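You operate a simulated robot arm through the tools that you are given. There is no shell and no other tool. Be economical: measure what you need, move in short steps, check, and stop when the job is done.

The job below is to be done with a simulated two-armed robot. You get a single attempt, and the scene is never put back.

## Task
Pick up the carton marked "hose" from the right end of the blue trolley with one hand, pass it to the other hand and put it on the top of the tool trolley. Set down upright: carton.

The check looks at the end state, three seconds after you hand in, the way a careful person would. Anything else that was tipped, shoved, dropped, spilled or broken makes it a failure.

## Robot
Two 7-joint arms with three-finger grippers on one trunk, on a base that drives. Base frame: it is fixed to the floor where the robot stands at the start and does not move with it; the origin is under the middle of the robot, x ahead of it, y to its left, z up; the surface under the hand at the start is at about z = 780. Lengths are in mm, angles in degrees, forces in N, time in s.
The left shoulder is at the start at [30, 124, 1033], the right one opposite. With the tool pointing down near the work surface each hand reaches from about 100 to 780 mm from the robot's upright axis, wherever it stands, measured 20 degrees to its own side. Places, roughly: top of the tool trolley [-1000, 100, 900]. Payload 2.2 kg a hand.
The tool frame of a hand sits at the grasp point between the pads (the TCP): z along the fingers, y along the line on which they close. The tips reach 28 mm beyond it. Largest opening 102 mm; the body of the gripper starts 71 mm behind the TCP.
Orientation is told as [roll, pitch, yaw] about the base's x, y, z axes, in that order, counted from this pose: with the fingers straight down and closing along the base's y, the tool's x points along the base's -x, its y along +y and its z along -z.

## Interface
- The arms move only by the tool nudge_tool. It takes "left_targets", "right_targets" or both (then of equal length, played together; a hand with none holds still); each is a list of rows, each a list of 7 numbers: the shift along the tool's x, y, z in mm, then the turn, a rotation vector about the tool's x, y, z in degrees, then the closure, from 0 (fully open) to 1 (shut). In form: [[tx, ty, tz, rx, ry, rz, jaw], ...]. A call has 1 to 20 rows; each row shifts and turns the commanded pose from where the row before left it, along the tool's axes as they then stand. Rows are played at 5 a second. More than 50 mm and 8.6 degrees between two rows, or a gripper value outside its range, and nothing of the call is played. A pose out of reach is approached as far as the arm can. The call stops where the force on the tool passes 40 N (or 10 N more than at its start, if that is more) or the arm is blocked; 0.2 s more then pass. The fingers move at their own pace and stop on an object; they squeeze with about 43 N. The grip force told is the motor's: it shows also when the fingers shut on nothing. Time passes only in rows, and 0.2 s behind the last, so rows that do not move let the fingers close. It gives the time, the measured TCP pose, the force on the tool (base axes), the opening and the grip force at its end, in the units of the frame above (readings bear some noise), with the torque about the TCP (base axes, N m) and any sound that the robot's microphone picked up.
- Cameras (640 x 400 px; columns grow to the right, rows downward): "scene" is now at [-36.1, 56.6, 1727.4]; the picture's right is [0.99, 0.11, -0.00], its down [0.10, -0.93, -0.36] and it looks along [-0.04, 0.36, -0.93] (base axes); focal length 214 px, centre (320, 200). "left" rides on the left gripper at [72, 38, -86] in its tool frame; the picture's right is [-0.46, 0.89, 0.00], its down [-0.60, -0.32, -0.73] and it looks along [-0.65, -0.34, 0.68] (tool axes); focal length 256 px, centre (320, 200). "right" rides on the right gripper at [69, 44, -86] in its tool frame; the picture's right is [-0.53, 0.85, 0.00], its down [-0.58, -0.36, -0.73] and it looks along [-0.62, -0.39, 0.68] (tool axes); focal length 256 px, centre (320, 200). There is no depth. A picture from a camera that has moved, and an enlarged one, comes with that camera's place and axes in the base frame and with its lens.
- camera(camera): a new picture of that camera. No time passes.
- raise_lower(by): slides the trunk up (or, below 0, down) by that many mm; the arms and the scene camera ride with it, the base frame stays. It gives what a move gives, with no picture.
- roll_base(legs): drives the robot by 1 to 6 legs, each [ahead, left, turn to the left] in mm, mm and degrees, along the robot's own axes; the way and the turn of a leg run together, so that a leg with both is an arc; at most 1500 mm and 180 degrees a leg. The arms and the cameras ride along, it lands a little off, and it stops where it bumps. It gives what a move gives.
- turn_head(pan, tilt): turns the head with the scene camera to pan (to the left, within 143 degrees either way) and tilt (down, from -29 to 69), counted from straight ahead of the robot. It gives what a move gives.
- inspect(camera, box): a new picture of the part [left, top, right, bottom] of that camera's present view, enlarged. No time passes.
- sign_off(): hands the job in; it is judged then, once.

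Go step by step. Nothing tells you exact positions but the pictures and the camera data: compare them with the known pose of the tool, close in by small moves and look again before you grip or let go. The budget is 120 turns and 88 pictures, counting those below and the enlarged ones. Unless the task says otherwise, let go and move clear before handing in, and close with one line.

The tools are called after "Request:" by a JSON object that holds its "fn" and its "kwargs". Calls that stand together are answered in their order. nudge_tool: Moves the arms, as the interface text tells. Its arguments: {"type":"object","properties":{"left_targets":{"type":"array"},"right_targets":{"type":"array"}},"required":[]} The other tools are called the same way: raise_lower (by) slides the trunk up or down; roll_base (legs) drives the base; turn_head (pan, tilt) turns the head that bears the scene camera; camera (camera) takes a picture; inspect (camera, box) takes an enlarged picture of a part of a camera's view; sign_off () hands the job in.

At the start:

```text
t: 0.0
left_tcp_pos: [485.5, 201.3, 1124.8]
left_tcp_rot: [0.0, 0.0, 0.0]
left_contact_force: [0.6, -0.4, -0.5]
left_ft_torque: [0.0, 0.01, 0.0]
left_gripper_width: 102.0
left_grip_force: 0.1
right_tcp_pos: [406.3, -97.1, 1160.2]
right_tcp_rot: [0.0, 0.0, -0.1]
right_contact_force: [-0.3, 0.2, -0.7]
right_ft_torque: [0.01, 0.03, -0.02]
right_gripper_width: 102.0
right_grip_force: 0.0
trunk travel left (down, up): [-275.0, 265.0]
robot x, y, heading: [-0.2, -0.2, 0.0]
head pan, tilt: [96.1, 68.8]
```

scene: 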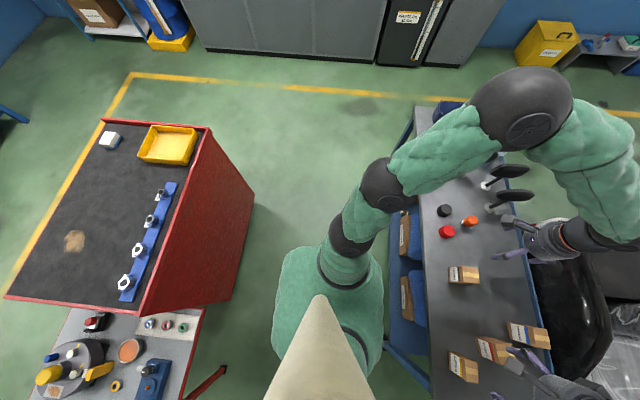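
right: 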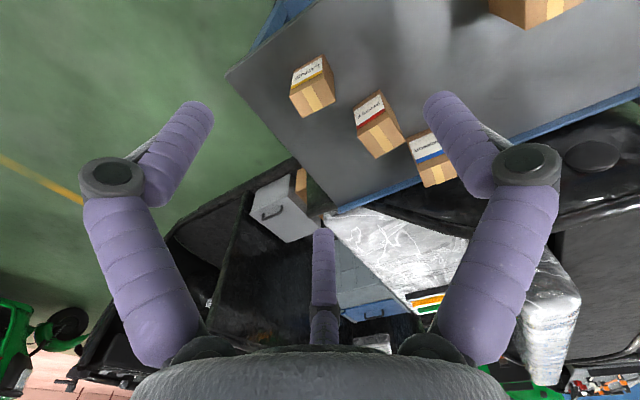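
left: 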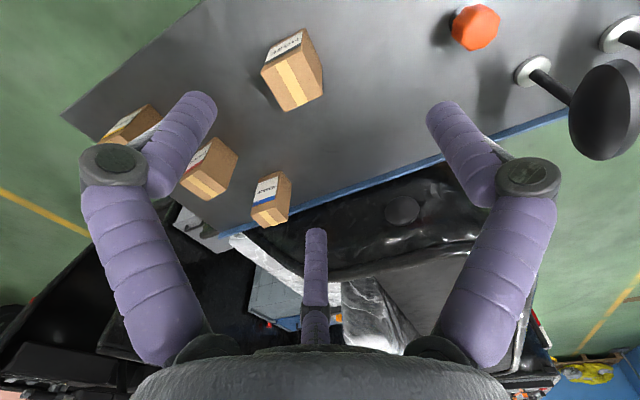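

I see four small cartons on the right end of the blue trolley ahead and the red tool trolley behind and to the left. First I need to read the labels, so I enlarge the hand views.

Request:
{"fn": "inspect", "kwargs": {"camera": "right", "box": [280, 40, 470, 200]}}

Request:
{"fn": "inspect", "kwargs": {"camera": "left", "box": [100, 20, 340, 230]}}

Request:
{"fn": "turn_head", "kwargs": {"pan": 0, "tilt": 60}}

```text
2.50 times, centred on (375, 120) of right
camera zoom: at [337.1, -51.4, 1248.2], right [0.53, 0.85, 0.0], down [0.58, -0.36, 0.73], along [0.62, -0.39, -0.68], focal length 640 px, centre (182, 400)
```

zoom: 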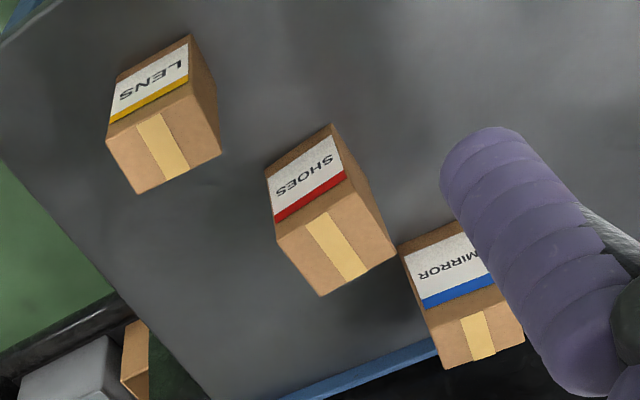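

```text
1.90 times, centred on (220, 125) of left
camera zoom: at [413.9, 240.0, 1213.1], right [0.46, 0.89, 0.0], down [0.6, -0.32, 0.73], along [0.65, -0.34, -0.68], focal length 488 px, centre (510, 343)
```

zoom: 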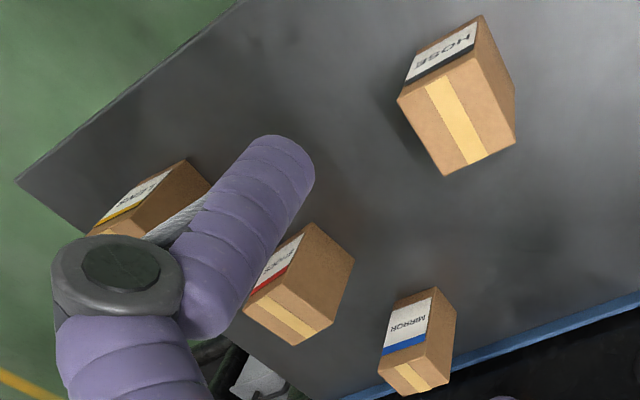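

```text
t: 1.7
left_tcp_pos: [486.7, 202.5, 1124.0]
left_tcp_rot: [0.0, 0.0, 0.0]
left_contact_force: [0.0, -0.6, -0.8]
left_ft_torque: [0.01, -0.01, 0.0]
left_gripper_width: 102.0
left_grip_force: 0.0
right_tcp_pos: [407.7, -95.5, 1160.8]
right_tcp_rot: [-0.1, 0.0, 0.0]
right_contact_force: [0.4, -0.2, 0.5]
right_ft_torque: [0.03, 0.01, -0.02]
right_gripper_width: 101.9
right_grip_force: 0.1
trunk travel left (down, up): [-275.0, 265.0]
robot x, y, heading: [-2.5, 0.3, -0.0]
head pan, tilt: [0.0, 60.0]
```

HOSE is the carton standing apart, to the left of the other three. I take a scene picture from straight ahead to locate it.

Request:
{"fn": "camera", "kwargs": {"camera": "scene"}}

Request:
{"fn": "inspect", "kwargs": {"camera": "left", "box": [230, 10, 350, 130]}}

```text
82 pictures are left
camera scene: at [36.5, 1.1, 1736.7], right [0.0, -1.0, 0.0], down [-0.87, 0.0, -0.5], along [0.5, 0.0, -0.87], focal length 214 px, centre (320, 200)
```

scene: 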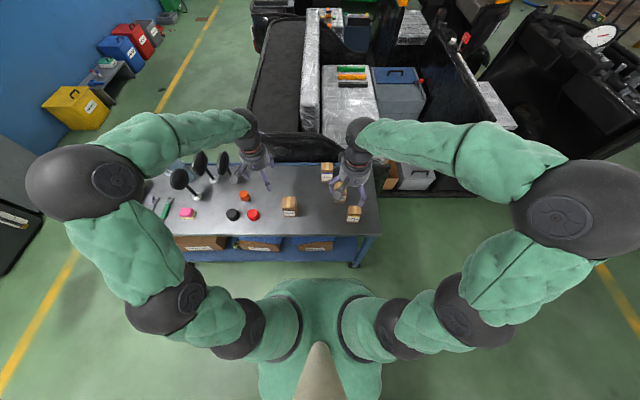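

```text
3.33 times, centred on (290, 70) of left
camera zoom: at [413.9, 240.0, 1213.1], right [0.46, 0.89, 0.0], down [0.6, -0.32, 0.73], along [0.65, -0.34, -0.68], focal length 853 px, centre (420, 633)
```

zoom: 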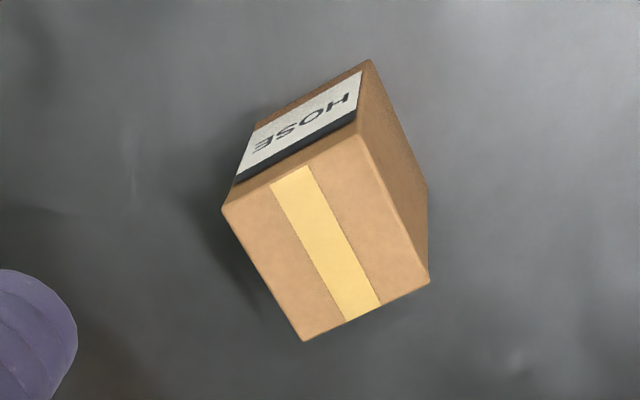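

HOSE stands at about (525, 142), roughly 62 x 62 x 90 mm and square to the axes. I want to see the gripper shape, the handle items and the tool trolley before planning the handover.

Request:
{"fn": "inspect", "kwargs": {"camera": "scene", "box": [140, 100, 400, 262]}}

Request:
{"fn": "turn_head", "kwargs": {"pan": 143, "tilt": 50}}

Request:
{"fn": "camera", "kwargs": {"camera": "scene"}}

```text
2.46 times, centred on (270, 181) of scene
camera zoom: at [36.5, 1.1, 1736.7], right [0.0, -1.0, 0.0], down [-0.87, 0.0, -0.5], along [0.5, 0.0, -0.87], focal length 528 px, centre (443, 247)
```

zoom: 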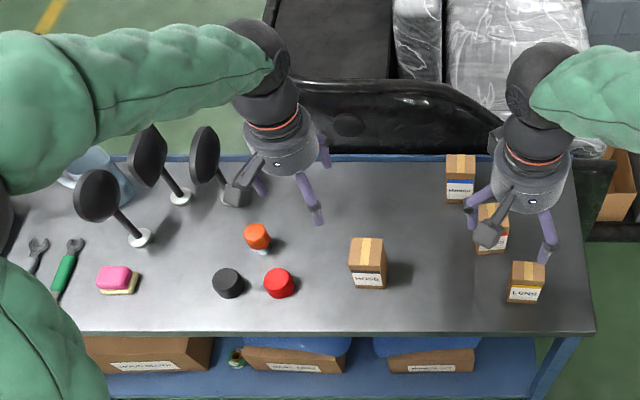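

```text
t: 4.0
left_tcp_pos: [486.6, 202.7, 1125.1]
left_tcp_rot: [0.1, 0.0, -0.1]
left_contact_force: [-0.1, 0.1, 0.4]
left_ft_torque: [-0.01, -0.02, 0.04]
left_gripper_width: 102.2
left_grip_force: 0.0
right_tcp_pos: [407.5, -96.3, 1160.3]
right_tcp_rot: [0.0, 0.0, 0.1]
right_contact_force: [0.3, 0.0, 0.3]
right_ft_torque: [0.02, -0.01, -0.02]
right_gripper_width: 102.2
right_grip_force: 0.0
trunk travel left (down, up): [-275.0, 265.0]
robot x, y, heading: [-1.4, 0.0, 0.2]
head pan, tilt: [143.0, 50.0]
```

```text
79 pictures are left
camera scene: at [-91.6, 47.4, 1749.3], right [0.6, 0.8, 0.0], down [0.61, -0.46, -0.64], along [-0.51, 0.39, -0.77], focal length 214 px, centre (320, 200)
```

scene: 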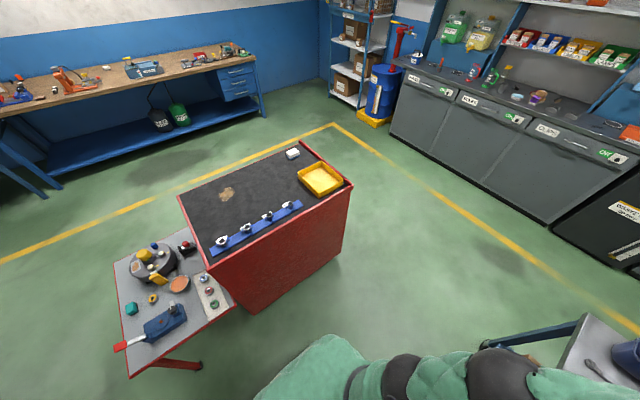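

The free spot on the tool trolley's top is around (-880, 250). Plan: the left hand picks the carton with fingers closing along x, gripping high and leaning slightly left. The right hand takes it low, leaning in from the right. First I yaw the left hand by -90.

Request:
{"fn": "nudge_tool", "kwargs": {"left_targets": [[0, 0, 0, 0, 0, 8.2, 0], [0, 0, 0, 0, 0, 8.2, 0], [0, 0, 0, 0, 0, 8.2, 0], [0, 0, 0, 0, 0, 8.2, 0], [0, 0, 0, 0, 0, 8.2, 0], [0, 0, 0, 0, 0, 8.2, 0], [0, 0, 0, 0, 0, 8.2, 0], [0, 0, 0, 0, 0, 8.2, 0], [0, 0, 0, 0, 0, 8.2, 0], [0, 0, 0, 0, 0, 8.2, 0], [0, 0, 0, 0, 0, 8, 0], [0, 0, 0, 0, -7.5, 0, 0], [0, 0, 0, 0, -7.5, 0, 0], [0, 0, 0, 0, 0, 0, 0]]}}

Request:
{"fn": "turn_head", "kwargs": {"pan": 0, "tilt": 60}}

Request:
{"fn": "camera", "kwargs": {"camera": "left"}}

```text
t: 7.0
left_tcp_pos: [485.6, 201.8, 1125.4]
left_tcp_rot: [0.0, -15.1, -90.1]
left_contact_force: [-0.6, -0.6, -0.4]
left_ft_torque: [0.02, 0.02, -0.01]
left_gripper_width: 102.0
left_grip_force: 0.0
right_tcp_pos: [406.7, -96.3, 1160.3]
right_tcp_rot: [-0.1, 0.1, 0.0]
right_contact_force: [-0.7, 0.8, 0.0]
right_ft_torque: [0.01, 0.02, 0.01]
right_gripper_width: 102.3
right_grip_force: 0.0
trunk travel left (down, up): [-275.0, 265.0]
robot x, y, heading: [-0.4, -1.8, -0.1]
head pan, tilt: [143.0, 50.0]
```

```text
t: 9.2
left_tcp_pos: [485.3, 202.8, 1126.2]
left_tcp_rot: [0.0, -15.0, -90.1]
left_contact_force: [0.0, 0.8, -0.2]
left_ft_torque: [0.01, 0.0, 0.01]
left_gripper_width: 102.1
left_grip_force: 0.1
right_tcp_pos: [406.0, -96.3, 1161.1]
right_tcp_rot: [-0.1, 0.0, 0.0]
right_contact_force: [0.1, -0.1, 0.1]
right_ft_torque: [0.03, -0.05, 0.01]
right_gripper_width: 102.0
right_grip_force: 0.1
trunk travel left (down, up): [-275.0, 265.0]
robot x, y, heading: [2.9, 0.3, 0.2]
head pan, tilt: [0.0, 60.0]
```

```text
78 pictures are left
camera left: at [524.1, 294.5, 1191.7], right [0.89, -0.45, 0.12], down [-0.32, -0.39, 0.86], along [-0.34, -0.8, -0.49], focal length 256 px, centre (320, 200)
```

left: 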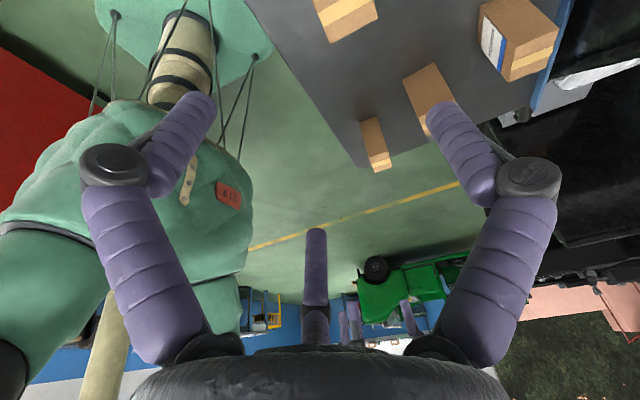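

The yaw and lean were reached exactly. Before descending I check the real finger geometry, since a third finger-like part shows in the hand view.

Request:
{"fn": "inspect", "kwargs": {"camera": "scene", "box": [220, 120, 300, 170]}}

Request:
{"fn": "inspect", "kwargs": {"camera": "left", "box": [240, 200, 400, 300]}}

Request:
{"fn": "inspect", "kwargs": {"camera": "scene", "box": [315, 120, 395, 230]}}

```text
8.00 times, centred on (260, 145) of scene
camera zoom: at [36.5, 1.1, 1736.8], right [0.0, -1.0, 0.0], down [-0.87, 0.0, -0.5], along [0.5, 0.0, -0.87], focal length 1716 px, centre (800, 640)
```

zoom: 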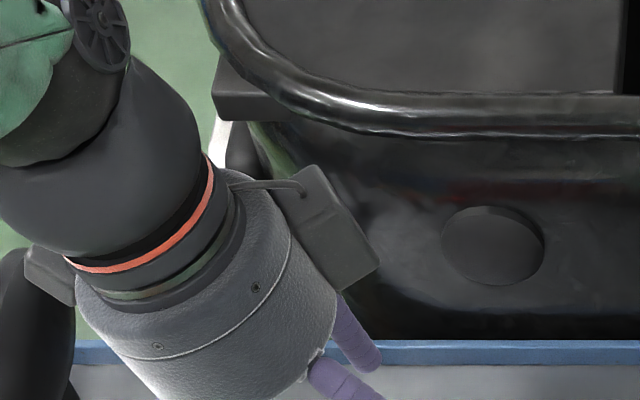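

```text
4.00 times, centred on (320, 250) of left
camera zoom: at [524.1, 294.5, 1191.7], right [0.89, -0.45, 0.12], down [-0.32, -0.39, 0.86], along [-0.34, -0.8, -0.49], focal length 1024 px, centre (320, 0)
```

zoom: 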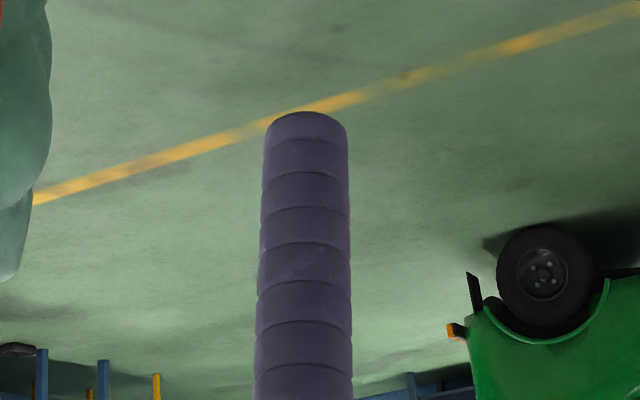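

```text
3.64 times, centred on (355, 175) of scene
camera zoom: at [36.5, 1.1, 1736.8], right [0.0, -1.0, 0.0], down [-0.87, 0.0, -0.5], along [0.5, 0.0, -0.87], focal length 780 px, centre (193, 291)
```

zoom: 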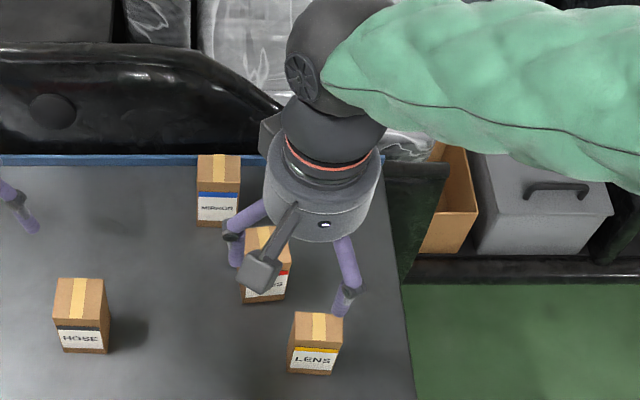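

A third finger seems to stand about 50 mm to the tool's -x side. I close the left hand in the air to see how it moves.

Request:
{"fn": "nudge_tool", "kwargs": {"left_targets": [[0, 0, 0, 0, 0, 0, 0.4], [0, 0, 0, 0, 0, 0, 0.4], [0, 0, 0, 0, 0, 0, 0.4]]}}

Request:
{"fn": "camera", "kwargs": {"camera": "left"}}

```text
t: 10.0
left_tcp_pos: [485.9, 202.6, 1126.6]
left_tcp_rot: [0.1, -15.0, -90.0]
left_contact_force: [0.0, 0.1, 0.9]
left_ft_torque: [0.03, 0.03, 0.0]
left_gripper_width: 61.0
left_grip_force: 0.0
right_tcp_pos: [406.9, -95.9, 1160.8]
right_tcp_rot: [0.0, 0.0, 0.0]
right_contact_force: [-0.2, -0.2, -0.7]
right_ft_torque: [0.04, -0.02, 0.03]
right_gripper_width: 102.0
right_grip_force: 0.0
trunk travel left (down, up): [-275.0, 265.0]
robot x, y, heading: [-0.3, 3.1, -0.1]
head pan, tilt: [0.0, 60.0]
```

```text
74 pictures are left
camera left: at [524.1, 294.5, 1191.7], right [0.89, -0.45, 0.12], down [-0.32, -0.39, 0.86], along [-0.34, -0.8, -0.49], focal length 256 px, centre (320, 200)
```

left: 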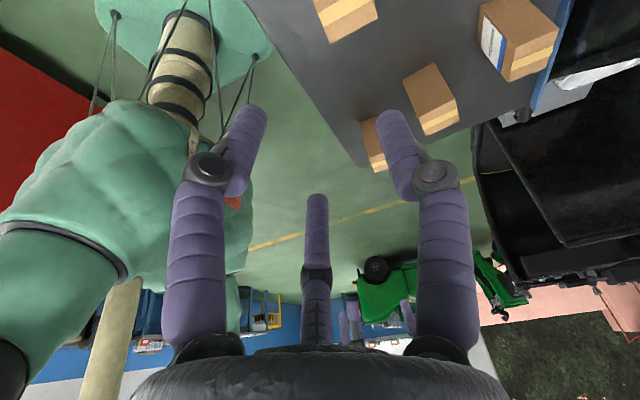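

The third finger moves with closing, so I will watch it at the grasp. Next the left hand goes to about 120 mm above the grasp point with the fingers open, and I look again.

Request:
{"fn": "nudge_tool", "kwargs": {"left_targets": [[-4, 10, 39, 0, 0, 0, 0], [-4, 10, 39, 0, 0, 0, 0], [-4, 10, 39, 0, 0, 0, 0], [-3.8, 9.5, 38.4, 0, 0, 0, 0], [0, 0, 0, 0, 0, 0, 0]]}}

Request:
{"fn": "camera", "kwargs": {"camera": "left"}}

Request:
{"fn": "inspect", "kwargs": {"camera": "scene", "box": [240, 140, 360, 230]}}

```text
t: 11.2
left_tcp_pos: [526.1, 148.7, 979.4]
left_tcp_rot: [0.0, -15.0, -89.9]
left_contact_force: [0.0, -0.4, -0.1]
left_ft_torque: [-0.01, -0.01, -0.01]
left_gripper_width: 102.1
left_grip_force: 0.1
right_tcp_pos: [405.6, -95.8, 1160.9]
right_tcp_rot: [0.0, 0.0, 0.0]
right_contact_force: [-0.6, -0.7, 0.8]
right_ft_torque: [0.01, 0.01, 0.0]
right_gripper_width: 101.6
right_grip_force: 0.1
trunk travel left (down, up): [-275.0, 265.0]
robot x, y, heading: [-1.0, 0.1, 0.0]
head pan, tilt: [0.0, 60.0]
```

```text
73 pictures are left
camera left: at [563.5, 240.0, 1045.8], right [0.89, -0.45, 0.12], down [-0.32, -0.39, 0.86], along [-0.34, -0.8, -0.49], focal length 256 px, centre (320, 200)
```

left: 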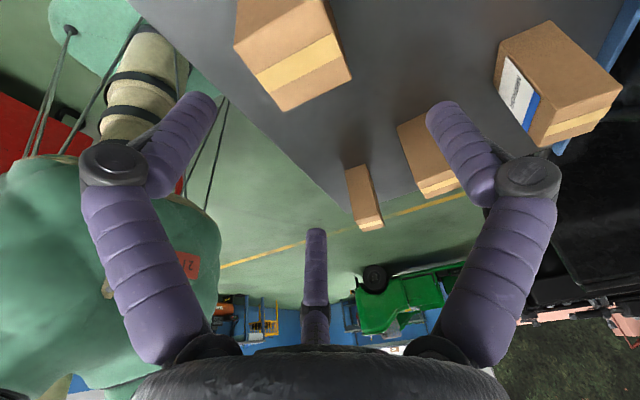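

```text
4.44 times, centred on (300, 185) of scene
camera zoom: at [35.7, 1.1, 1736.8], right [0.0, -1.0, 0.0], down [-0.87, 0.0, -0.5], along [0.5, 0.0, -0.87], focal length 953 px, centre (409, 267)
```

zoom: 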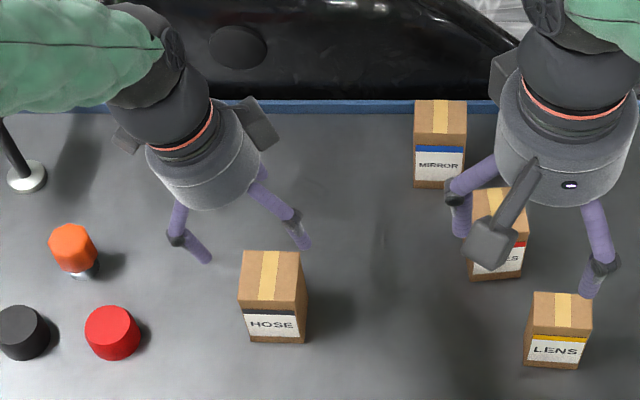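

The carton looks to be near (520, 143); my estimates differ by several mm, so I enlarge to refine before descending.

Request:
{"fn": "inspect", "kwargs": {"camera": "left", "box": [220, 0, 380, 120]}}

Request:
{"fn": "inspect", "kwargs": {"camera": "scene", "box": [275, 180, 315, 210]}}

```text
3.33 times, centred on (300, 60) of left
camera zoom: at [563.5, 240.0, 1045.8], right [0.89, -0.45, 0.12], down [-0.32, -0.39, 0.86], along [-0.34, -0.8, -0.49], focal length 853 px, centre (387, 667)
```

zoom: 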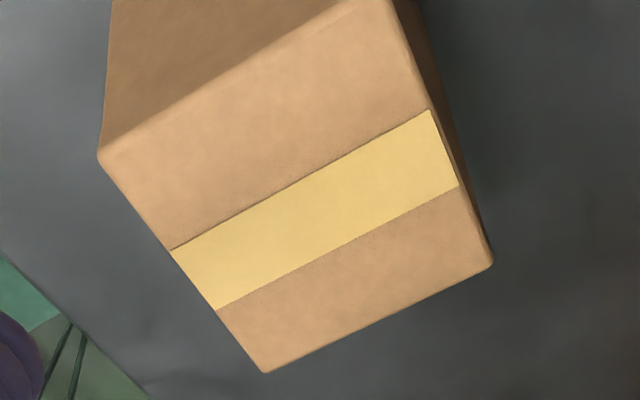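

```text
13.33 times, centred on (295, 195) of scene
camera zoom: at [35.7, 1.1, 1736.8], right [0.0, -1.0, 0.0], down [-0.87, 0.0, -0.5], along [0.5, 0.0, -0.87], focal length 2860 px, centre (653, 267)
```

zoom: 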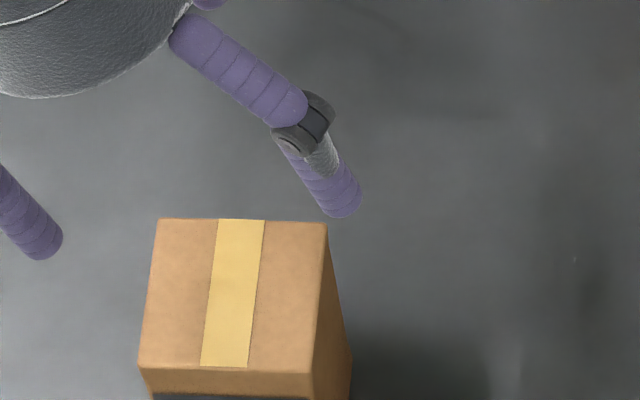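

Averaging the views puts the carton centre at about (522, 143) with its top near z = 870. I descend straight down with the fingers open to z of about 864, then check.

Request:
{"fn": "nudge_tool", "kwargs": {"left_targets": [[7, -1, 28, 0, 0, 0, 0], [7, -1, 28, 0, 0, 0, 0], [7, -1, 28, 0, 0, 0, 0], [7.1, -1, 27.5, 0, 0, 0, 0], [0, 0, 0, 0, 0, 0, 0]]}}

Request:
{"fn": "camera", "kwargs": {"camera": "left"}}

Request:
{"fn": "inspect", "kwargs": {"camera": "scene", "box": [250, 160, 330, 220]}}

```text
t: 12.4
left_tcp_pos: [522.8, 146.0, 865.3]
left_tcp_rot: [0.1, -14.9, -90.0]
left_contact_force: [0.2, 0.9, -0.1]
left_ft_torque: [0.05, -0.07, 0.01]
left_gripper_width: 101.8
left_grip_force: 0.1
right_tcp_pos: [407.2, -96.1, 1160.6]
right_tcp_rot: [0.0, 0.0, 0.0]
right_contact_force: [-0.4, -0.2, -0.8]
right_ft_torque: [-0.03, 0.0, 0.0]
right_gripper_width: 102.1
right_grip_force: 0.0
trunk travel left (down, up): [-275.0, 265.0]
robot x, y, heading: [0.9, -0.8, -0.0]
head pan, tilt: [0.0, 60.0]
```

```text
69 pictures are left
camera left: at [561.1, 237.6, 930.4], right [0.89, -0.45, 0.12], down [-0.32, -0.39, 0.86], along [-0.34, -0.8, -0.49], focal length 256 px, centre (320, 200)
```

left: 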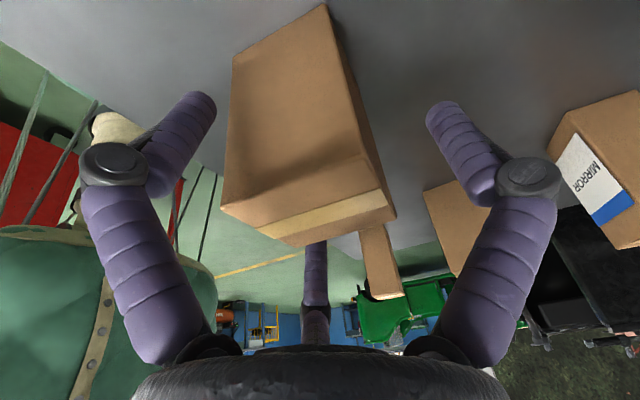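

```text
6.67 times, centred on (290, 190) of scene
camera zoom: at [36.2, 0.9, 1736.8], right [0.0, -1.0, 0.0], down [-0.87, 0.0, -0.5], along [0.5, 0.0, -0.87], focal length 1430 px, centre (520, 267)
```

zoom: 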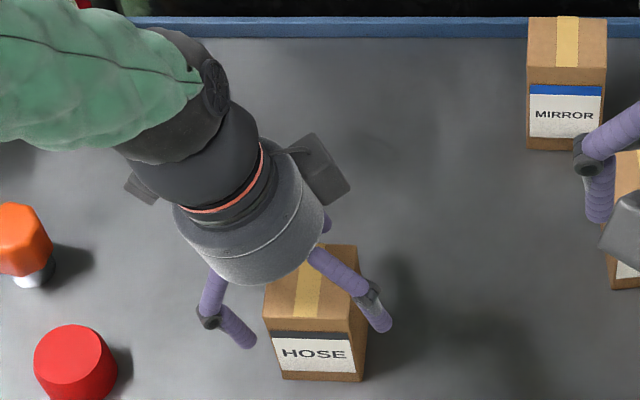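

The fingers straddle the carton without contact. I close gradually and check the width and picture.

Request:
{"fn": "nudge_tool", "kwargs": {"left_targets": [[0, 0, 0, 0, 0, 0, 0.3], [0, 0, 0, 0, 0, 0, 0.5], [0, 0, 0, 0, 0, 0, 1], [0, 0, 0, 0, 0, 0, 1]]}}

Request:
{"fn": "camera", "kwargs": {"camera": "left"}}

Request:
{"fn": "inspect", "kwargs": {"camera": "scene", "box": [250, 160, 330, 220]}}

```text
t: 13.4
left_tcp_pos: [523.8, 146.2, 865.6]
left_tcp_rot: [0.1, -15.1, -90.0]
left_contact_force: [-0.7, 2.6, 10.5]
left_ft_torque: [0.64, 0.35, -0.04]
left_gripper_width: 79.7
left_grip_force: 42.7
right_tcp_pos: [406.6, -97.1, 1160.7]
right_tcp_rot: [0.0, 0.0, 0.0]
right_contact_force: [0.9, 0.5, -1.1]
right_ft_torque: [-0.01, -0.02, 0.0]
right_gripper_width: 102.0
right_grip_force: 0.1
trunk travel left (down, up): [-275.0, 265.0]
robot x, y, heading: [-0.6, -1.3, 0.0]
head pan, tilt: [0.0, 60.0]
```

```text
67 pictures are left
camera left: at [561.3, 238.1, 931.5], right [0.89, -0.45, 0.12], down [-0.32, -0.39, 0.86], along [-0.34, -0.8, -0.49], focal length 256 px, centre (320, 200)
```

left: 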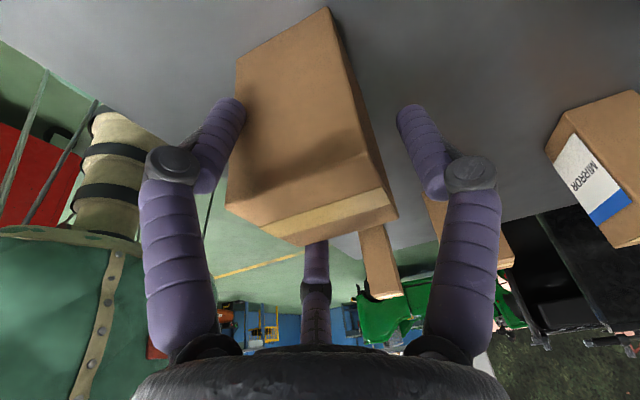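

```text
6.67 times, centred on (290, 190) of scene
camera zoom: at [35.6, 1.0, 1736.9], right [0.0, -1.0, 0.0], down [-0.87, 0.0, -0.5], along [0.5, 0.0, -0.87], focal length 1430 px, centre (520, 267)
```

zoom: 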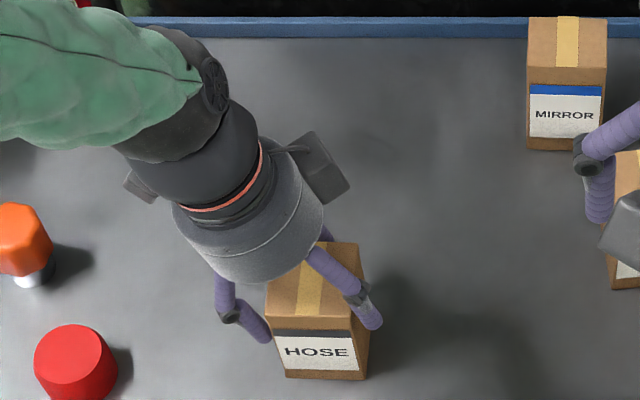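

The grip stopped at 80 mm. These hands close as three jaws at 120 degrees: one finger on tool +y and a pair pinching along tool x. The present lean therefore fits the carton badly. I release, go straight up and turn back to yaw 0, so that the pair will pinch the front and back faces.

Request:
{"fn": "nudge_tool", "kwargs": {"left_targets": [[0, 0, 0, 0, 0, 0, 0.2], [0, 0, 0, 0, 0, 0, 0], [0, 0, 0, 0, 0, 0, 0], [-7, 0, -28, 0, 0, 0, 0], [-7, 0, -28, 0, 0, 0, 0], [-7, 0, -28, 0, 0, 0, 0], [-7, 0, -28, 0, 0, 0, 0], [-7, 0, -28, 0, 0, 0, 0], [0, 0, 0, 0, 7.5, 0, 0], [0, 0, 0, 0, 7.5, 0, 0], [0, 0, 0, 0, 0, 0, 0]]}}

Request:
{"fn": "nudge_tool", "kwargs": {"left_targets": [[0, 0, 0, 0, 0, -8.2, 0], [0, 0, 0, 0, 0, -8.2, 0], [0, 0, 0, 0, 0, -8.2, 0], [0, 0, 0, 0, 0, -8.2, 0], [0, 0, 0, 0, 0, -8.2, 0], [0, 0, 0, 0, 0, -8.2, 0], [0, 0, 0, 0, 0, -8.2, 0], [0, 0, 0, 0, 0, -8.2, 0], [0, 0, 0, 0, 0, -8.2, 0], [0, 0, 0, 0, 0, -8.2, 0], [0, 0, 0, 0, 0, -8, 0], [0, 0, 0, -7.5, 0, 0, 0], [0, 0, 0, -7.5, 0, 0, 0], [0, 0, 0, 0, 0, 0, 0]]}}

Request:
{"fn": "camera", "kwargs": {"camera": "left"}}

Request:
{"fn": "inspect", "kwargs": {"camera": "scene", "box": [250, 160, 330, 220]}}

```text
t: 15.8
left_tcp_pos: [522.1, 147.4, 1009.0]
left_tcp_rot: [0.1, 0.2, -90.0]
left_contact_force: [-0.5, 0.1, -0.5]
left_ft_torque: [0.01, -0.04, -0.01]
left_gripper_width: 101.9
left_grip_force: 0.1
right_tcp_pos: [406.2, -95.8, 1160.1]
right_tcp_rot: [0.0, 0.1, 0.0]
right_contact_force: [0.1, 0.4, -0.5]
right_ft_torque: [-0.03, 0.01, 0.02]
right_gripper_width: 102.0
right_grip_force: 0.0
trunk travel left (down, up): [-275.0, 265.0]
robot x, y, heading: [-0.6, 0.3, -0.0]
head pan, tilt: [0.0, 60.0]
```

```text
t: 18.8
left_tcp_pos: [521.0, 148.1, 1008.6]
left_tcp_rot: [15.1, -0.1, 0.1]
left_contact_force: [0.0, -0.3, 0.2]
left_ft_torque: [-0.03, -0.01, 0.01]
left_gripper_width: 102.2
left_grip_force: 0.1
right_tcp_pos: [406.6, -96.2, 1161.6]
right_tcp_rot: [0.0, 0.0, -0.1]
right_contact_force: [0.3, -0.4, 0.6]
right_ft_torque: [-0.02, 0.02, -0.01]
right_gripper_width: 101.9
right_grip_force: 0.1
trunk travel left (down, up): [-275.0, 265.0]
robot x, y, heading: [-1.1, 4.1, 0.1]
head pan, tilt: [0.0, 60.0]
```

```text
65 pictures are left
camera left: at [449.2, 161.7, 1103.1], right [0.46, 0.86, 0.23], down [0.6, -0.5, 0.62], along [0.65, -0.15, -0.75], focal length 256 px, centre (320, 200)
```

left: 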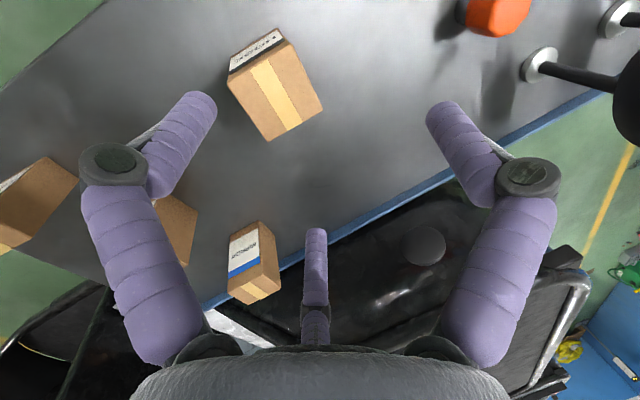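

```text
6.67 times, centred on (290, 190) of scene
camera zoom: at [36.4, 1.4, 1736.8], right [0.0, -1.0, 0.0], down [-0.87, 0.0, -0.5], along [0.5, 0.0, -0.87], focal length 1430 px, centre (520, 267)
```

zoom: 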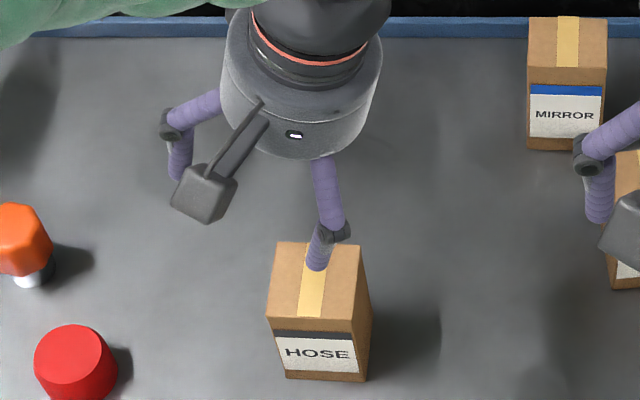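

My lean went the wrong way, so I correct it to the other side. Then I descend straight down to TCP z of about 868, centred at (522, 148).

Request:
{"fn": "nudge_tool", "kwargs": {"left_targets": [[0, 0, 0, 7.5, 0, 0, 0], [0, 0, 0, 7.5, 0, 0, 0], [0, 0, 0, 7.5, 0, 0, 0], [0, 0, 0, 7.5, 0, 0, 0], [-0.5, 7.25, 27, 0, 0, 0, 0], [-0.5, 7.25, 27, 0, 0, 0, 0], [0, 7.25, 27, 0, 0, 0, 0], [0, 7.25, 27, 0, 0, 0, 0], [0, 7.25, 27, 0, 0, 0, 0], [0, 0, 0, 0, 0, 0, 0]]}}

Request:
{"fn": "camera", "kwargs": {"camera": "left"}}

Request:
{"fn": "inspect", "kwargs": {"camera": "scene", "box": [250, 160, 330, 220]}}

```text
t: 21.0
left_tcp_pos: [522.9, 146.4, 868.8]
left_tcp_rot: [-15.0, 0.0, 0.0]
left_contact_force: [0.2, -0.4, -0.5]
left_ft_torque: [-0.01, 0.01, -0.06]
left_gripper_width: 101.8
left_grip_force: 0.2
right_tcp_pos: [406.2, -97.2, 1160.7]
right_tcp_rot: [0.0, 0.0, -0.1]
right_contact_force: [0.0, 0.1, 0.4]
right_ft_torque: [-0.03, -0.02, -0.04]
right_gripper_width: 102.3
right_grip_force: 0.0
trunk travel left (down, up): [-275.0, 265.0]
robot x, y, heading: [-2.1, -1.7, -0.1]
head pan, tilt: [0.0, 60.0]
```

```text
63 pictures are left
camera left: at [449.8, 205.6, 943.3], right [0.47, 0.86, -0.23], down [0.6, -0.12, 0.79], along [0.65, -0.51, -0.57], focal length 256 px, centre (320, 200)
```

left: 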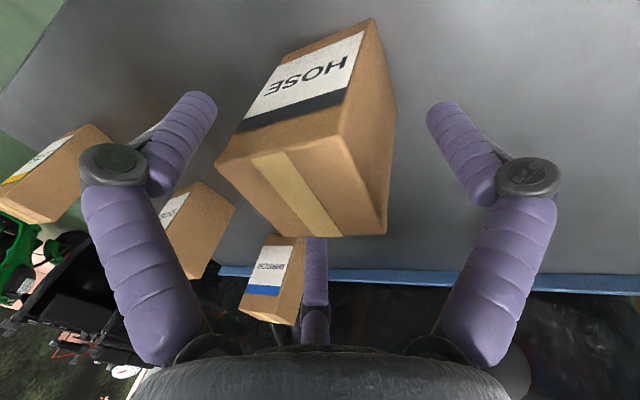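

```text
6.67 times, centred on (290, 190) of scene
camera zoom: at [35.9, 1.0, 1736.8], right [0.0, -1.0, 0.0], down [-0.87, 0.0, -0.5], along [0.5, 0.0, -0.87], focal length 1430 px, centre (520, 267)
```

zoom: 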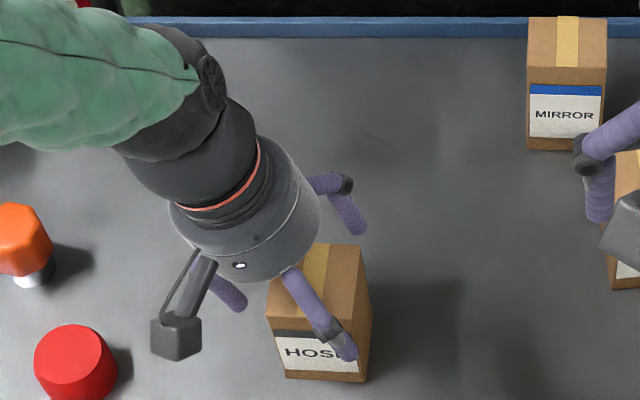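

F1 is in front of the label, F3 behind the back face and F2 clear on the left. Closing now.

Request:
{"fn": "nudge_tool", "kwargs": {"left_targets": [[0, 0, 0, 0, 0, 0, 0.3], [0, 0, 0, 0, 0, 0, 0.5], [0, 0, 0, 0, 0, 0, 1], [0, 0, 0, 0, 0, 0, 1]]}}

Request:
{"fn": "camera", "kwargs": {"camera": "left"}}

Request:
{"fn": "inspect", "kwargs": {"camera": "scene", "box": [250, 160, 330, 220]}}

```text
t: 22.0
left_tcp_pos: [521.5, 146.6, 869.4]
left_tcp_rot: [-15.0, 0.0, 0.0]
left_contact_force: [-0.4, -1.5, 2.1]
left_ft_torque: [-0.03, 0.17, 0.02]
left_gripper_width: 69.7
left_grip_force: 42.8
right_tcp_pos: [406.8, -97.0, 1161.1]
right_tcp_rot: [0.0, 0.0, 0.0]
right_contact_force: [-0.2, 0.0, 0.2]
right_ft_torque: [0.01, -0.01, 0.03]
right_gripper_width: 102.2
right_grip_force: 0.0
trunk travel left (down, up): [-275.0, 265.0]
robot x, y, heading: [3.9, -4.1, 0.0]
head pan, tilt: [0.0, 60.0]
```

```text
61 pictures are left
camera left: at [449.9, 205.3, 943.6], right [0.46, 0.86, -0.23], down [0.6, -0.12, 0.79], along [0.65, -0.5, -0.57], focal length 256 px, centre (320, 200)
```

left: 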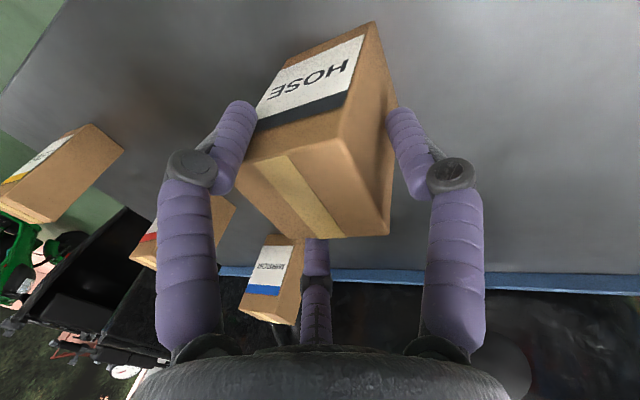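

```text
6.67 times, centred on (290, 190) of scene
camera zoom: at [36.3, 0.8, 1736.8], right [0.0, -1.0, 0.0], down [-0.87, 0.0, -0.5], along [0.5, 0.0, -0.87], focal length 1430 px, centre (520, 267)
```

zoom: 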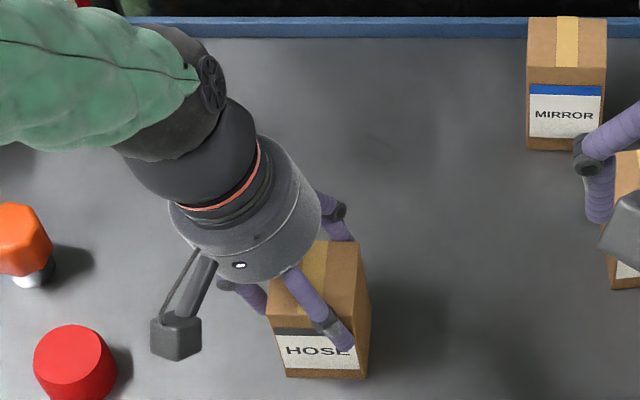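

Gripped at 69.7 mm with small residual forces. I lift a little and check that the carton hangs without slipping.

Request:
{"fn": "nudge_tool", "kwargs": {"left_targets": [[0, -2.6, -9.7, 0, 0, 0, 1], [0, -2.6, -9.7, 0, 0, 0, 1], [0, -5.2, -19.3, 0, 0, 0, 1], [0, -7.8, -29, 0, 0, 0, 1], [0, -7.8, -29, 0, 0, 0, 1], [0, 0, 0, 0, 0, 0, 1]]}}

Request:
{"fn": "camera", "kwargs": {"camera": "left"}}

Request:
{"fn": "inspect", "kwargs": {"camera": "scene", "box": [250, 150, 330, 210]}}

```text
t: 23.4
left_tcp_pos: [524.6, 147.5, 969.5]
left_tcp_rot: [-15.1, 0.1, 0.0]
left_contact_force: [-0.1, 0.5, -2.1]
left_ft_torque: [0.0, 0.03, 0.0]
left_gripper_width: 70.0
left_grip_force: 42.4
right_tcp_pos: [407.2, -96.9, 1160.6]
right_tcp_rot: [0.0, 0.0, 0.0]
right_contact_force: [0.4, 0.5, 1.0]
right_ft_torque: [0.03, 0.0, -0.01]
right_gripper_width: 101.8
right_grip_force: 0.0
trunk travel left (down, up): [-275.0, 265.0]
robot x, y, heading: [-2.9, -2.8, -0.0]
head pan, tilt: [0.0, 60.0]
```

```text
59 pictures are left
camera left: at [451.8, 206.3, 1043.4], right [0.46, 0.86, -0.23], down [0.6, -0.12, 0.79], along [0.65, -0.51, -0.57], focal length 256 px, centre (320, 200)
```

left: 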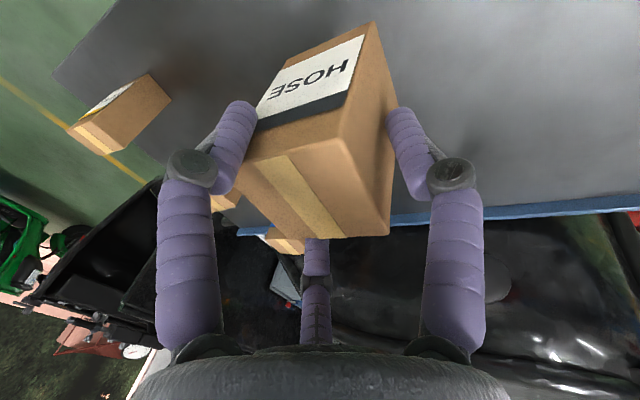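

```text
6.67 times, centred on (290, 180) of scene
camera zoom: at [37.2, 1.3, 1736.7], right [0.0, -1.0, 0.0], down [-0.87, 0.0, -0.5], along [0.5, 0.0, -0.87], focal length 1430 px, centre (520, 333)
```

zoom: 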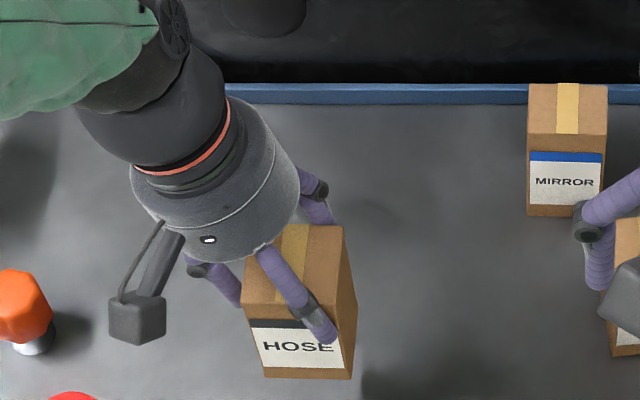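

The carton hangs firmly (about 0.2 kg, width steady). Now I bring the right hand out to the right and roll it to point left, with its third finger uppermost.

Request:
{"fn": "nudge_tool", "kwargs": {"right_targets": [[-4.6, -36.6, 20, 0, 0, 0, 0], [-4.6, -36.6, 20, 0, 0, 0, 0], [-4.6, -36.6, 20, 0, 0, 0, 0], [-4.6, -36.6, 20, 0, 0, 0, 0], [-4.6, -36.6, 20, 0, 0, 0, 0], [0, 0, 0, -8.5, 0, 0, 0], [0, 0, 0, -8.5, 0, 0, 0], [0, 0, 0, -8.5, 0, 0, 0], [0, 0, 0, -8.5, 0, 0, 0], [0, 0, 0, -8.5, 0, 0, 0], [0, 0, 0, -8.5, 0, 0, 0], [0, 0, 0, -8.5, 0, 0, 0], [0, 0, 0, -8.5, 0, 0, 0], [0, 0, 0, 0, 0, 0, 0]]}}

```text
t: 26.4
left_tcp_pos: [523.0, 147.7, 968.9]
left_tcp_rot: [-14.9, 0.0, 0.1]
left_contact_force: [-0.2, 0.6, -1.5]
left_ft_torque: [0.0, -0.01, 0.0]
left_gripper_width: 69.8
left_grip_force: 42.7
right_tcp_pos: [429.7, -279.3, 1061.3]
right_tcp_rot: [68.1, 0.1, 0.1]
right_contact_force: [-0.3, -0.5, -0.4]
right_ft_torque: [0.02, 0.02, 0.0]
right_gripper_width: 101.8
right_grip_force: 0.0
trunk travel left (down, up): [-275.0, 265.0]
robot x, y, heading: [-0.3, 1.0, 0.1]
head pan, tilt: [0.0, 60.0]
```

Both poses reached. Now the left hand brings the carton to about (450, 0) with its bottom near z = 960.

Request:
{"fn": "nudge_tool", "kwargs": {"left_targets": [[18.3, -40, -10, 0, 0, 0, 1], [18.3, -40, -10, 0, 0, 0, 1], [18.3, -40, -10, 0, 0, 0, 1], [18.3, -40, -10, 0, 0, 0, 1], [0, 0, 0, 0, 0, 0, 1]]}}

Request:
{"fn": "turn_head", "kwargs": {"pan": 0, "tilt": 50}}

Request:
{"fn": "camera", "kwargs": {"camera": "scene"}}

Request:
{"fn": "camera", "kwargs": {"camera": "right"}}

```text
t: 27.6
left_tcp_pos: [448.7, 7.1, 1047.9]
left_tcp_rot: [-15.0, 0.1, 0.0]
left_contact_force: [0.1, -0.4, -1.9]
left_ft_torque: [0.01, 0.0, 0.01]
left_gripper_width: 69.4
left_grip_force: 42.9
right_tcp_pos: [430.5, -279.3, 1061.3]
right_tcp_rot: [68.0, 0.0, 0.0]
right_contact_force: [0.1, 0.0, 0.6]
right_ft_torque: [-0.02, -0.01, 0.0]
right_gripper_width: 102.3
right_grip_force: 0.0
trunk travel left (down, up): [-275.0, 265.0]
robot x, y, heading: [0.4, 1.2, 0.2]
head pan, tilt: [0.0, 60.0]
```

```text
t: 28.4
left_tcp_pos: [448.4, 4.8, 1049.0]
left_tcp_rot: [-15.0, 0.0, 0.0]
left_contact_force: [0.2, 0.5, -2.2]
left_ft_torque: [0.0, 0.02, 0.0]
left_gripper_width: 69.9
left_grip_force: 42.9
right_tcp_pos: [430.6, -279.5, 1060.9]
right_tcp_rot: [68.0, 0.0, 0.0]
right_contact_force: [-0.3, 0.3, 0.3]
right_ft_torque: [0.01, -0.02, 0.03]
right_gripper_width: 102.1
right_grip_force: 0.1
trunk travel left (down, up): [-275.0, 265.0]
robot x, y, heading: [2.5, 3.7, 0.1]
head pan, tilt: [0.0, 50.0]
```

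```text
57 pictures are left
camera scene: at [47.0, 0.9, 1749.3], right [0.0, -1.0, 0.0], down [-0.77, 0.0, -0.64], along [0.64, 0.0, -0.77], focal length 214 px, centre (320, 200)
```

scene: 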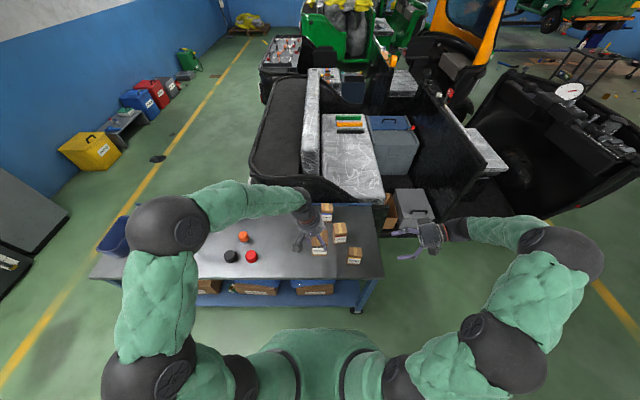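

```text
56 pictures are left
camera right: at [360.2, -342.3, 1135.0], right [0.53, 0.32, 0.78], down [0.58, -0.81, -0.06], along [0.62, 0.49, -0.62], focal length 256 px, centre (320, 200)
```

right: 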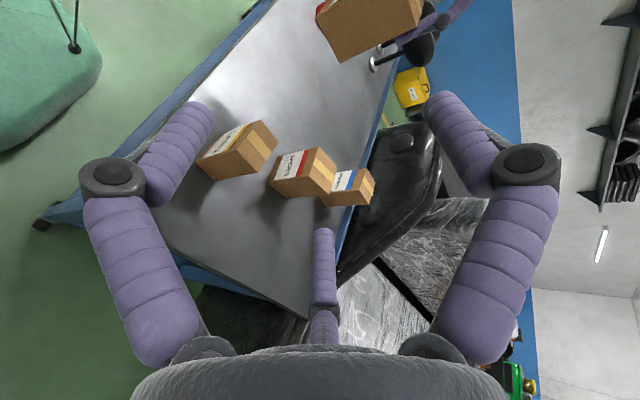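

The carton is held at about (448, 2) with its bottom near z = 960. The right hand moves to 120 mm short of its grasp line.

Request:
{"fn": "nudge_tool", "kwargs": {"right_targets": [[-4.5, 17.7, 36.1, 0, 0, 0, 0], [-4.5, 17.7, 36.1, 0, 0, 0, 0], [-4.5, 17.7, 36.1, 0, 0, 0, 0], [-4.5, 17.7, 36.1, 0, 0, 0, 0], [0, 0, 0, 0, 0, 0, 0]]}}

Request:
{"fn": "camera", "kwargs": {"camera": "right"}}

Request:
{"fn": "inspect", "kwargs": {"camera": "scene", "box": [270, 180, 430, 280]}}

```text
t: 29.6
left_tcp_pos: [449.7, 5.5, 1048.2]
left_tcp_rot: [-15.0, -0.1, 0.0]
left_contact_force: [0.0, -0.3, -1.5]
left_ft_torque: [0.01, -0.01, -0.01]
left_gripper_width: 69.8
left_grip_force: 42.9
right_tcp_pos: [447.5, -118.4, 1072.6]
right_tcp_rot: [67.9, 0.0, 0.0]
right_contact_force: [0.3, 0.1, -0.2]
right_ft_torque: [0.0, -0.01, 0.01]
right_gripper_width: 102.1
right_grip_force: 0.0
trunk travel left (down, up): [-275.0, 265.0]
robot x, y, heading: [1.1, -3.4, 0.1]
head pan, tilt: [0.0, 50.0]
```

```text
55 pictures are left
camera right: at [377.7, -180.0, 1145.7], right [0.53, 0.32, 0.78], down [0.58, -0.81, -0.06], along [0.62, 0.49, -0.62], focal length 256 px, centre (320, 200)
```

right: 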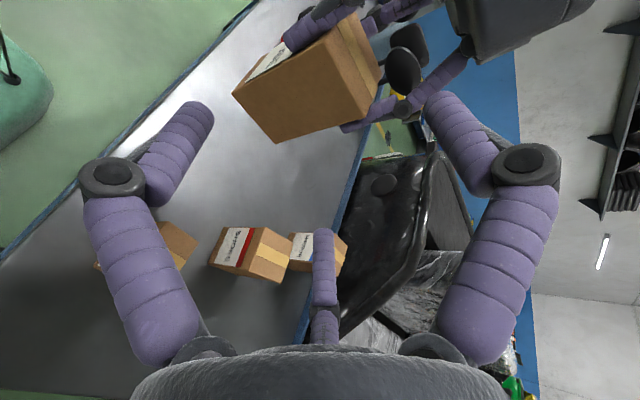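

```text
4.00 times, centred on (350, 230) of scene
camera zoom: at [47.0, 0.0, 1749.3], right [0.0, -1.0, 0.0], down [-0.77, 0.0, -0.64], along [0.64, 0.0, -0.77], focal length 858 px, centre (200, 80)
```

zoom: 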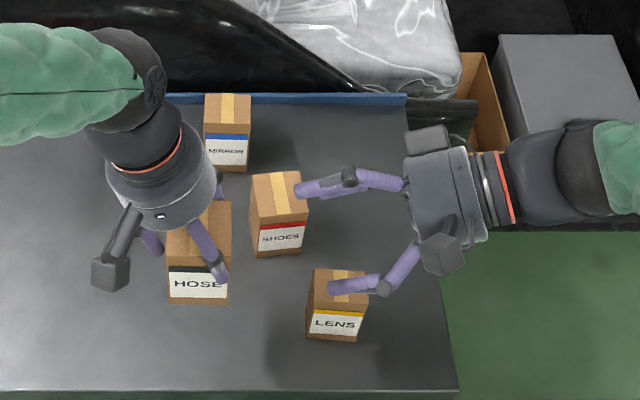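

The pre-grasp looks lined up. I enlarge to check the carton's place against the right hand.

Request:
{"fn": "inspect", "kwargs": {"camera": "right", "box": [220, 0, 420, 160]}}

Request:
{"fn": "inspect", "kwargs": {"camera": "scene", "box": [290, 210, 370, 260]}}

```text
2.50 times, centred on (320, 80) of right
camera zoom: at [377.7, -180.0, 1145.7], right [0.53, 0.32, 0.78], down [0.58, -0.81, -0.06], along [0.62, 0.49, -0.62], focal length 640 px, centre (320, 500)
```

zoom: 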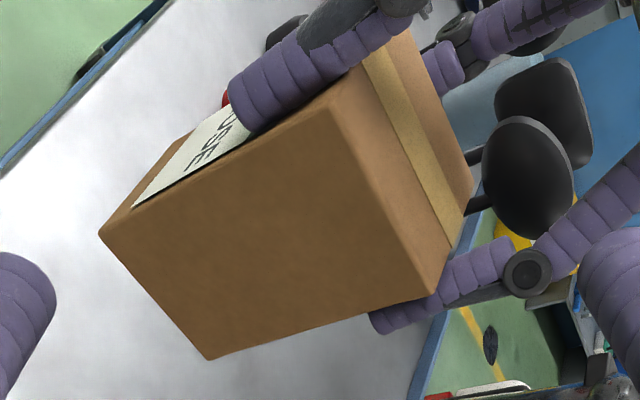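

```text
8.00 times, centred on (330, 235) of scene
camera zoom: at [47.0, 0.0, 1749.3], right [0.0, -1.0, 0.0], down [-0.77, 0.0, -0.64], along [0.64, 0.0, -0.77], focal length 1716 px, centre (240, -80)
```

zoom: 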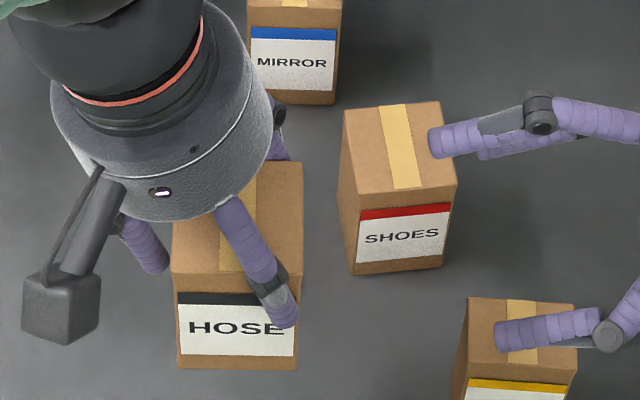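

The carton measures about 96 mm tall (z 961–1057), so I flatten the right hand's approach to 10 degrees below horizontal. That lets the third finger clear the top and the pair pass below the left fingers.

Request:
{"fn": "nudge_tool", "kwargs": {"right_targets": [[0, 0, 0, -6, 0, 0, 0], [0, 0, 0, -6, 0, 0, 0], [-0.5, -23, 7.5, 0, 0, 0, 0], [0, 0, 0, 0, 0, 0, 0]]}}

Request:
{"fn": "nudge_tool", "kwargs": {"right_targets": [[0, 0, 25, 0, 0, 0, 0], [0, 0, 25, 0, 0, 0, 0], [0, 0, 0, 0, 0, 0, 0]]}}

Request:
{"fn": "camera", "kwargs": {"camera": "right"}}

Request:
{"fn": "inspect", "kwargs": {"camera": "scene", "box": [290, 200, 410, 275]}}

```text
t: 30.6
left_tcp_pos: [448.2, 5.5, 1048.6]
left_tcp_rot: [-15.0, 0.0, 0.0]
left_contact_force: [-0.3, 0.6, -2.2]
left_ft_torque: [-0.01, -0.02, 0.01]
left_gripper_width: 70.0
left_grip_force: 43.0
right_tcp_pos: [449.4, -114.2, 1048.3]
right_tcp_rot: [80.0, 0.0, 0.0]
right_contact_force: [-0.6, 0.2, 1.0]
right_ft_torque: [0.03, 0.01, -0.02]
right_gripper_width: 102.0
right_grip_force: 0.1
trunk travel left (down, up): [-275.0, 265.0]
robot x, y, heading: [-0.2, -2.2, 0.3]
head pan, tilt: [0.0, 50.0]
```

```text
t: 31.4
left_tcp_pos: [448.5, 4.8, 1048.1]
left_tcp_rot: [-14.9, 0.0, 0.0]
left_contact_force: [-0.2, -0.2, -1.5]
left_ft_torque: [0.01, 0.0, 0.02]
left_gripper_width: 69.7
left_grip_force: 43.0
right_tcp_pos: [448.8, -66.0, 1040.1]
right_tcp_rot: [80.0, 0.0, 0.0]
right_contact_force: [-0.3, 0.0, 0.1]
right_ft_torque: [0.0, -0.01, -0.01]
right_gripper_width: 101.9
right_grip_force: 0.0
trunk travel left (down, up): [-275.0, 265.0]
robot x, y, heading: [0.5, 0.4, -0.1]
head pan, tilt: [0.0, 50.0]
```

```text
51 pictures are left
camera right: at [378.6, -142.2, 1099.1], right [0.53, 0.15, 0.83], down [0.58, -0.78, -0.23], along [0.62, 0.6, -0.5], focal length 256 px, centre (320, 200)
```

right: 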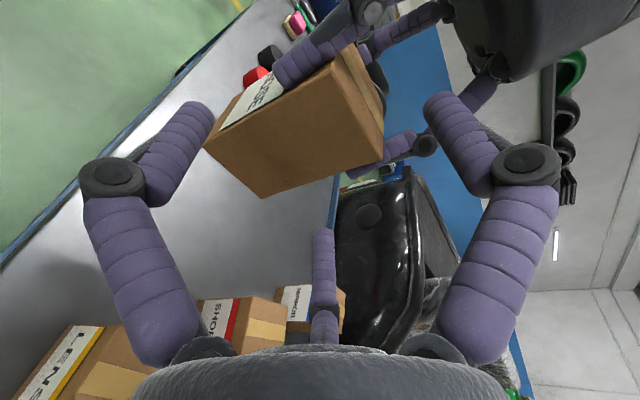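

```text
5.33 times, centred on (350, 238) of scene
camera zoom: at [46.9, 0.7, 1749.3], right [0.0, -1.0, 0.0], down [-0.77, 0.0, -0.64], along [0.64, 0.0, -0.77], focal length 1144 px, centre (160, 0)
```

zoom: 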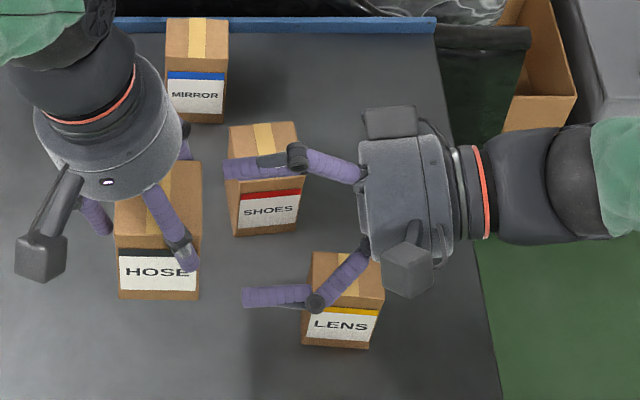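

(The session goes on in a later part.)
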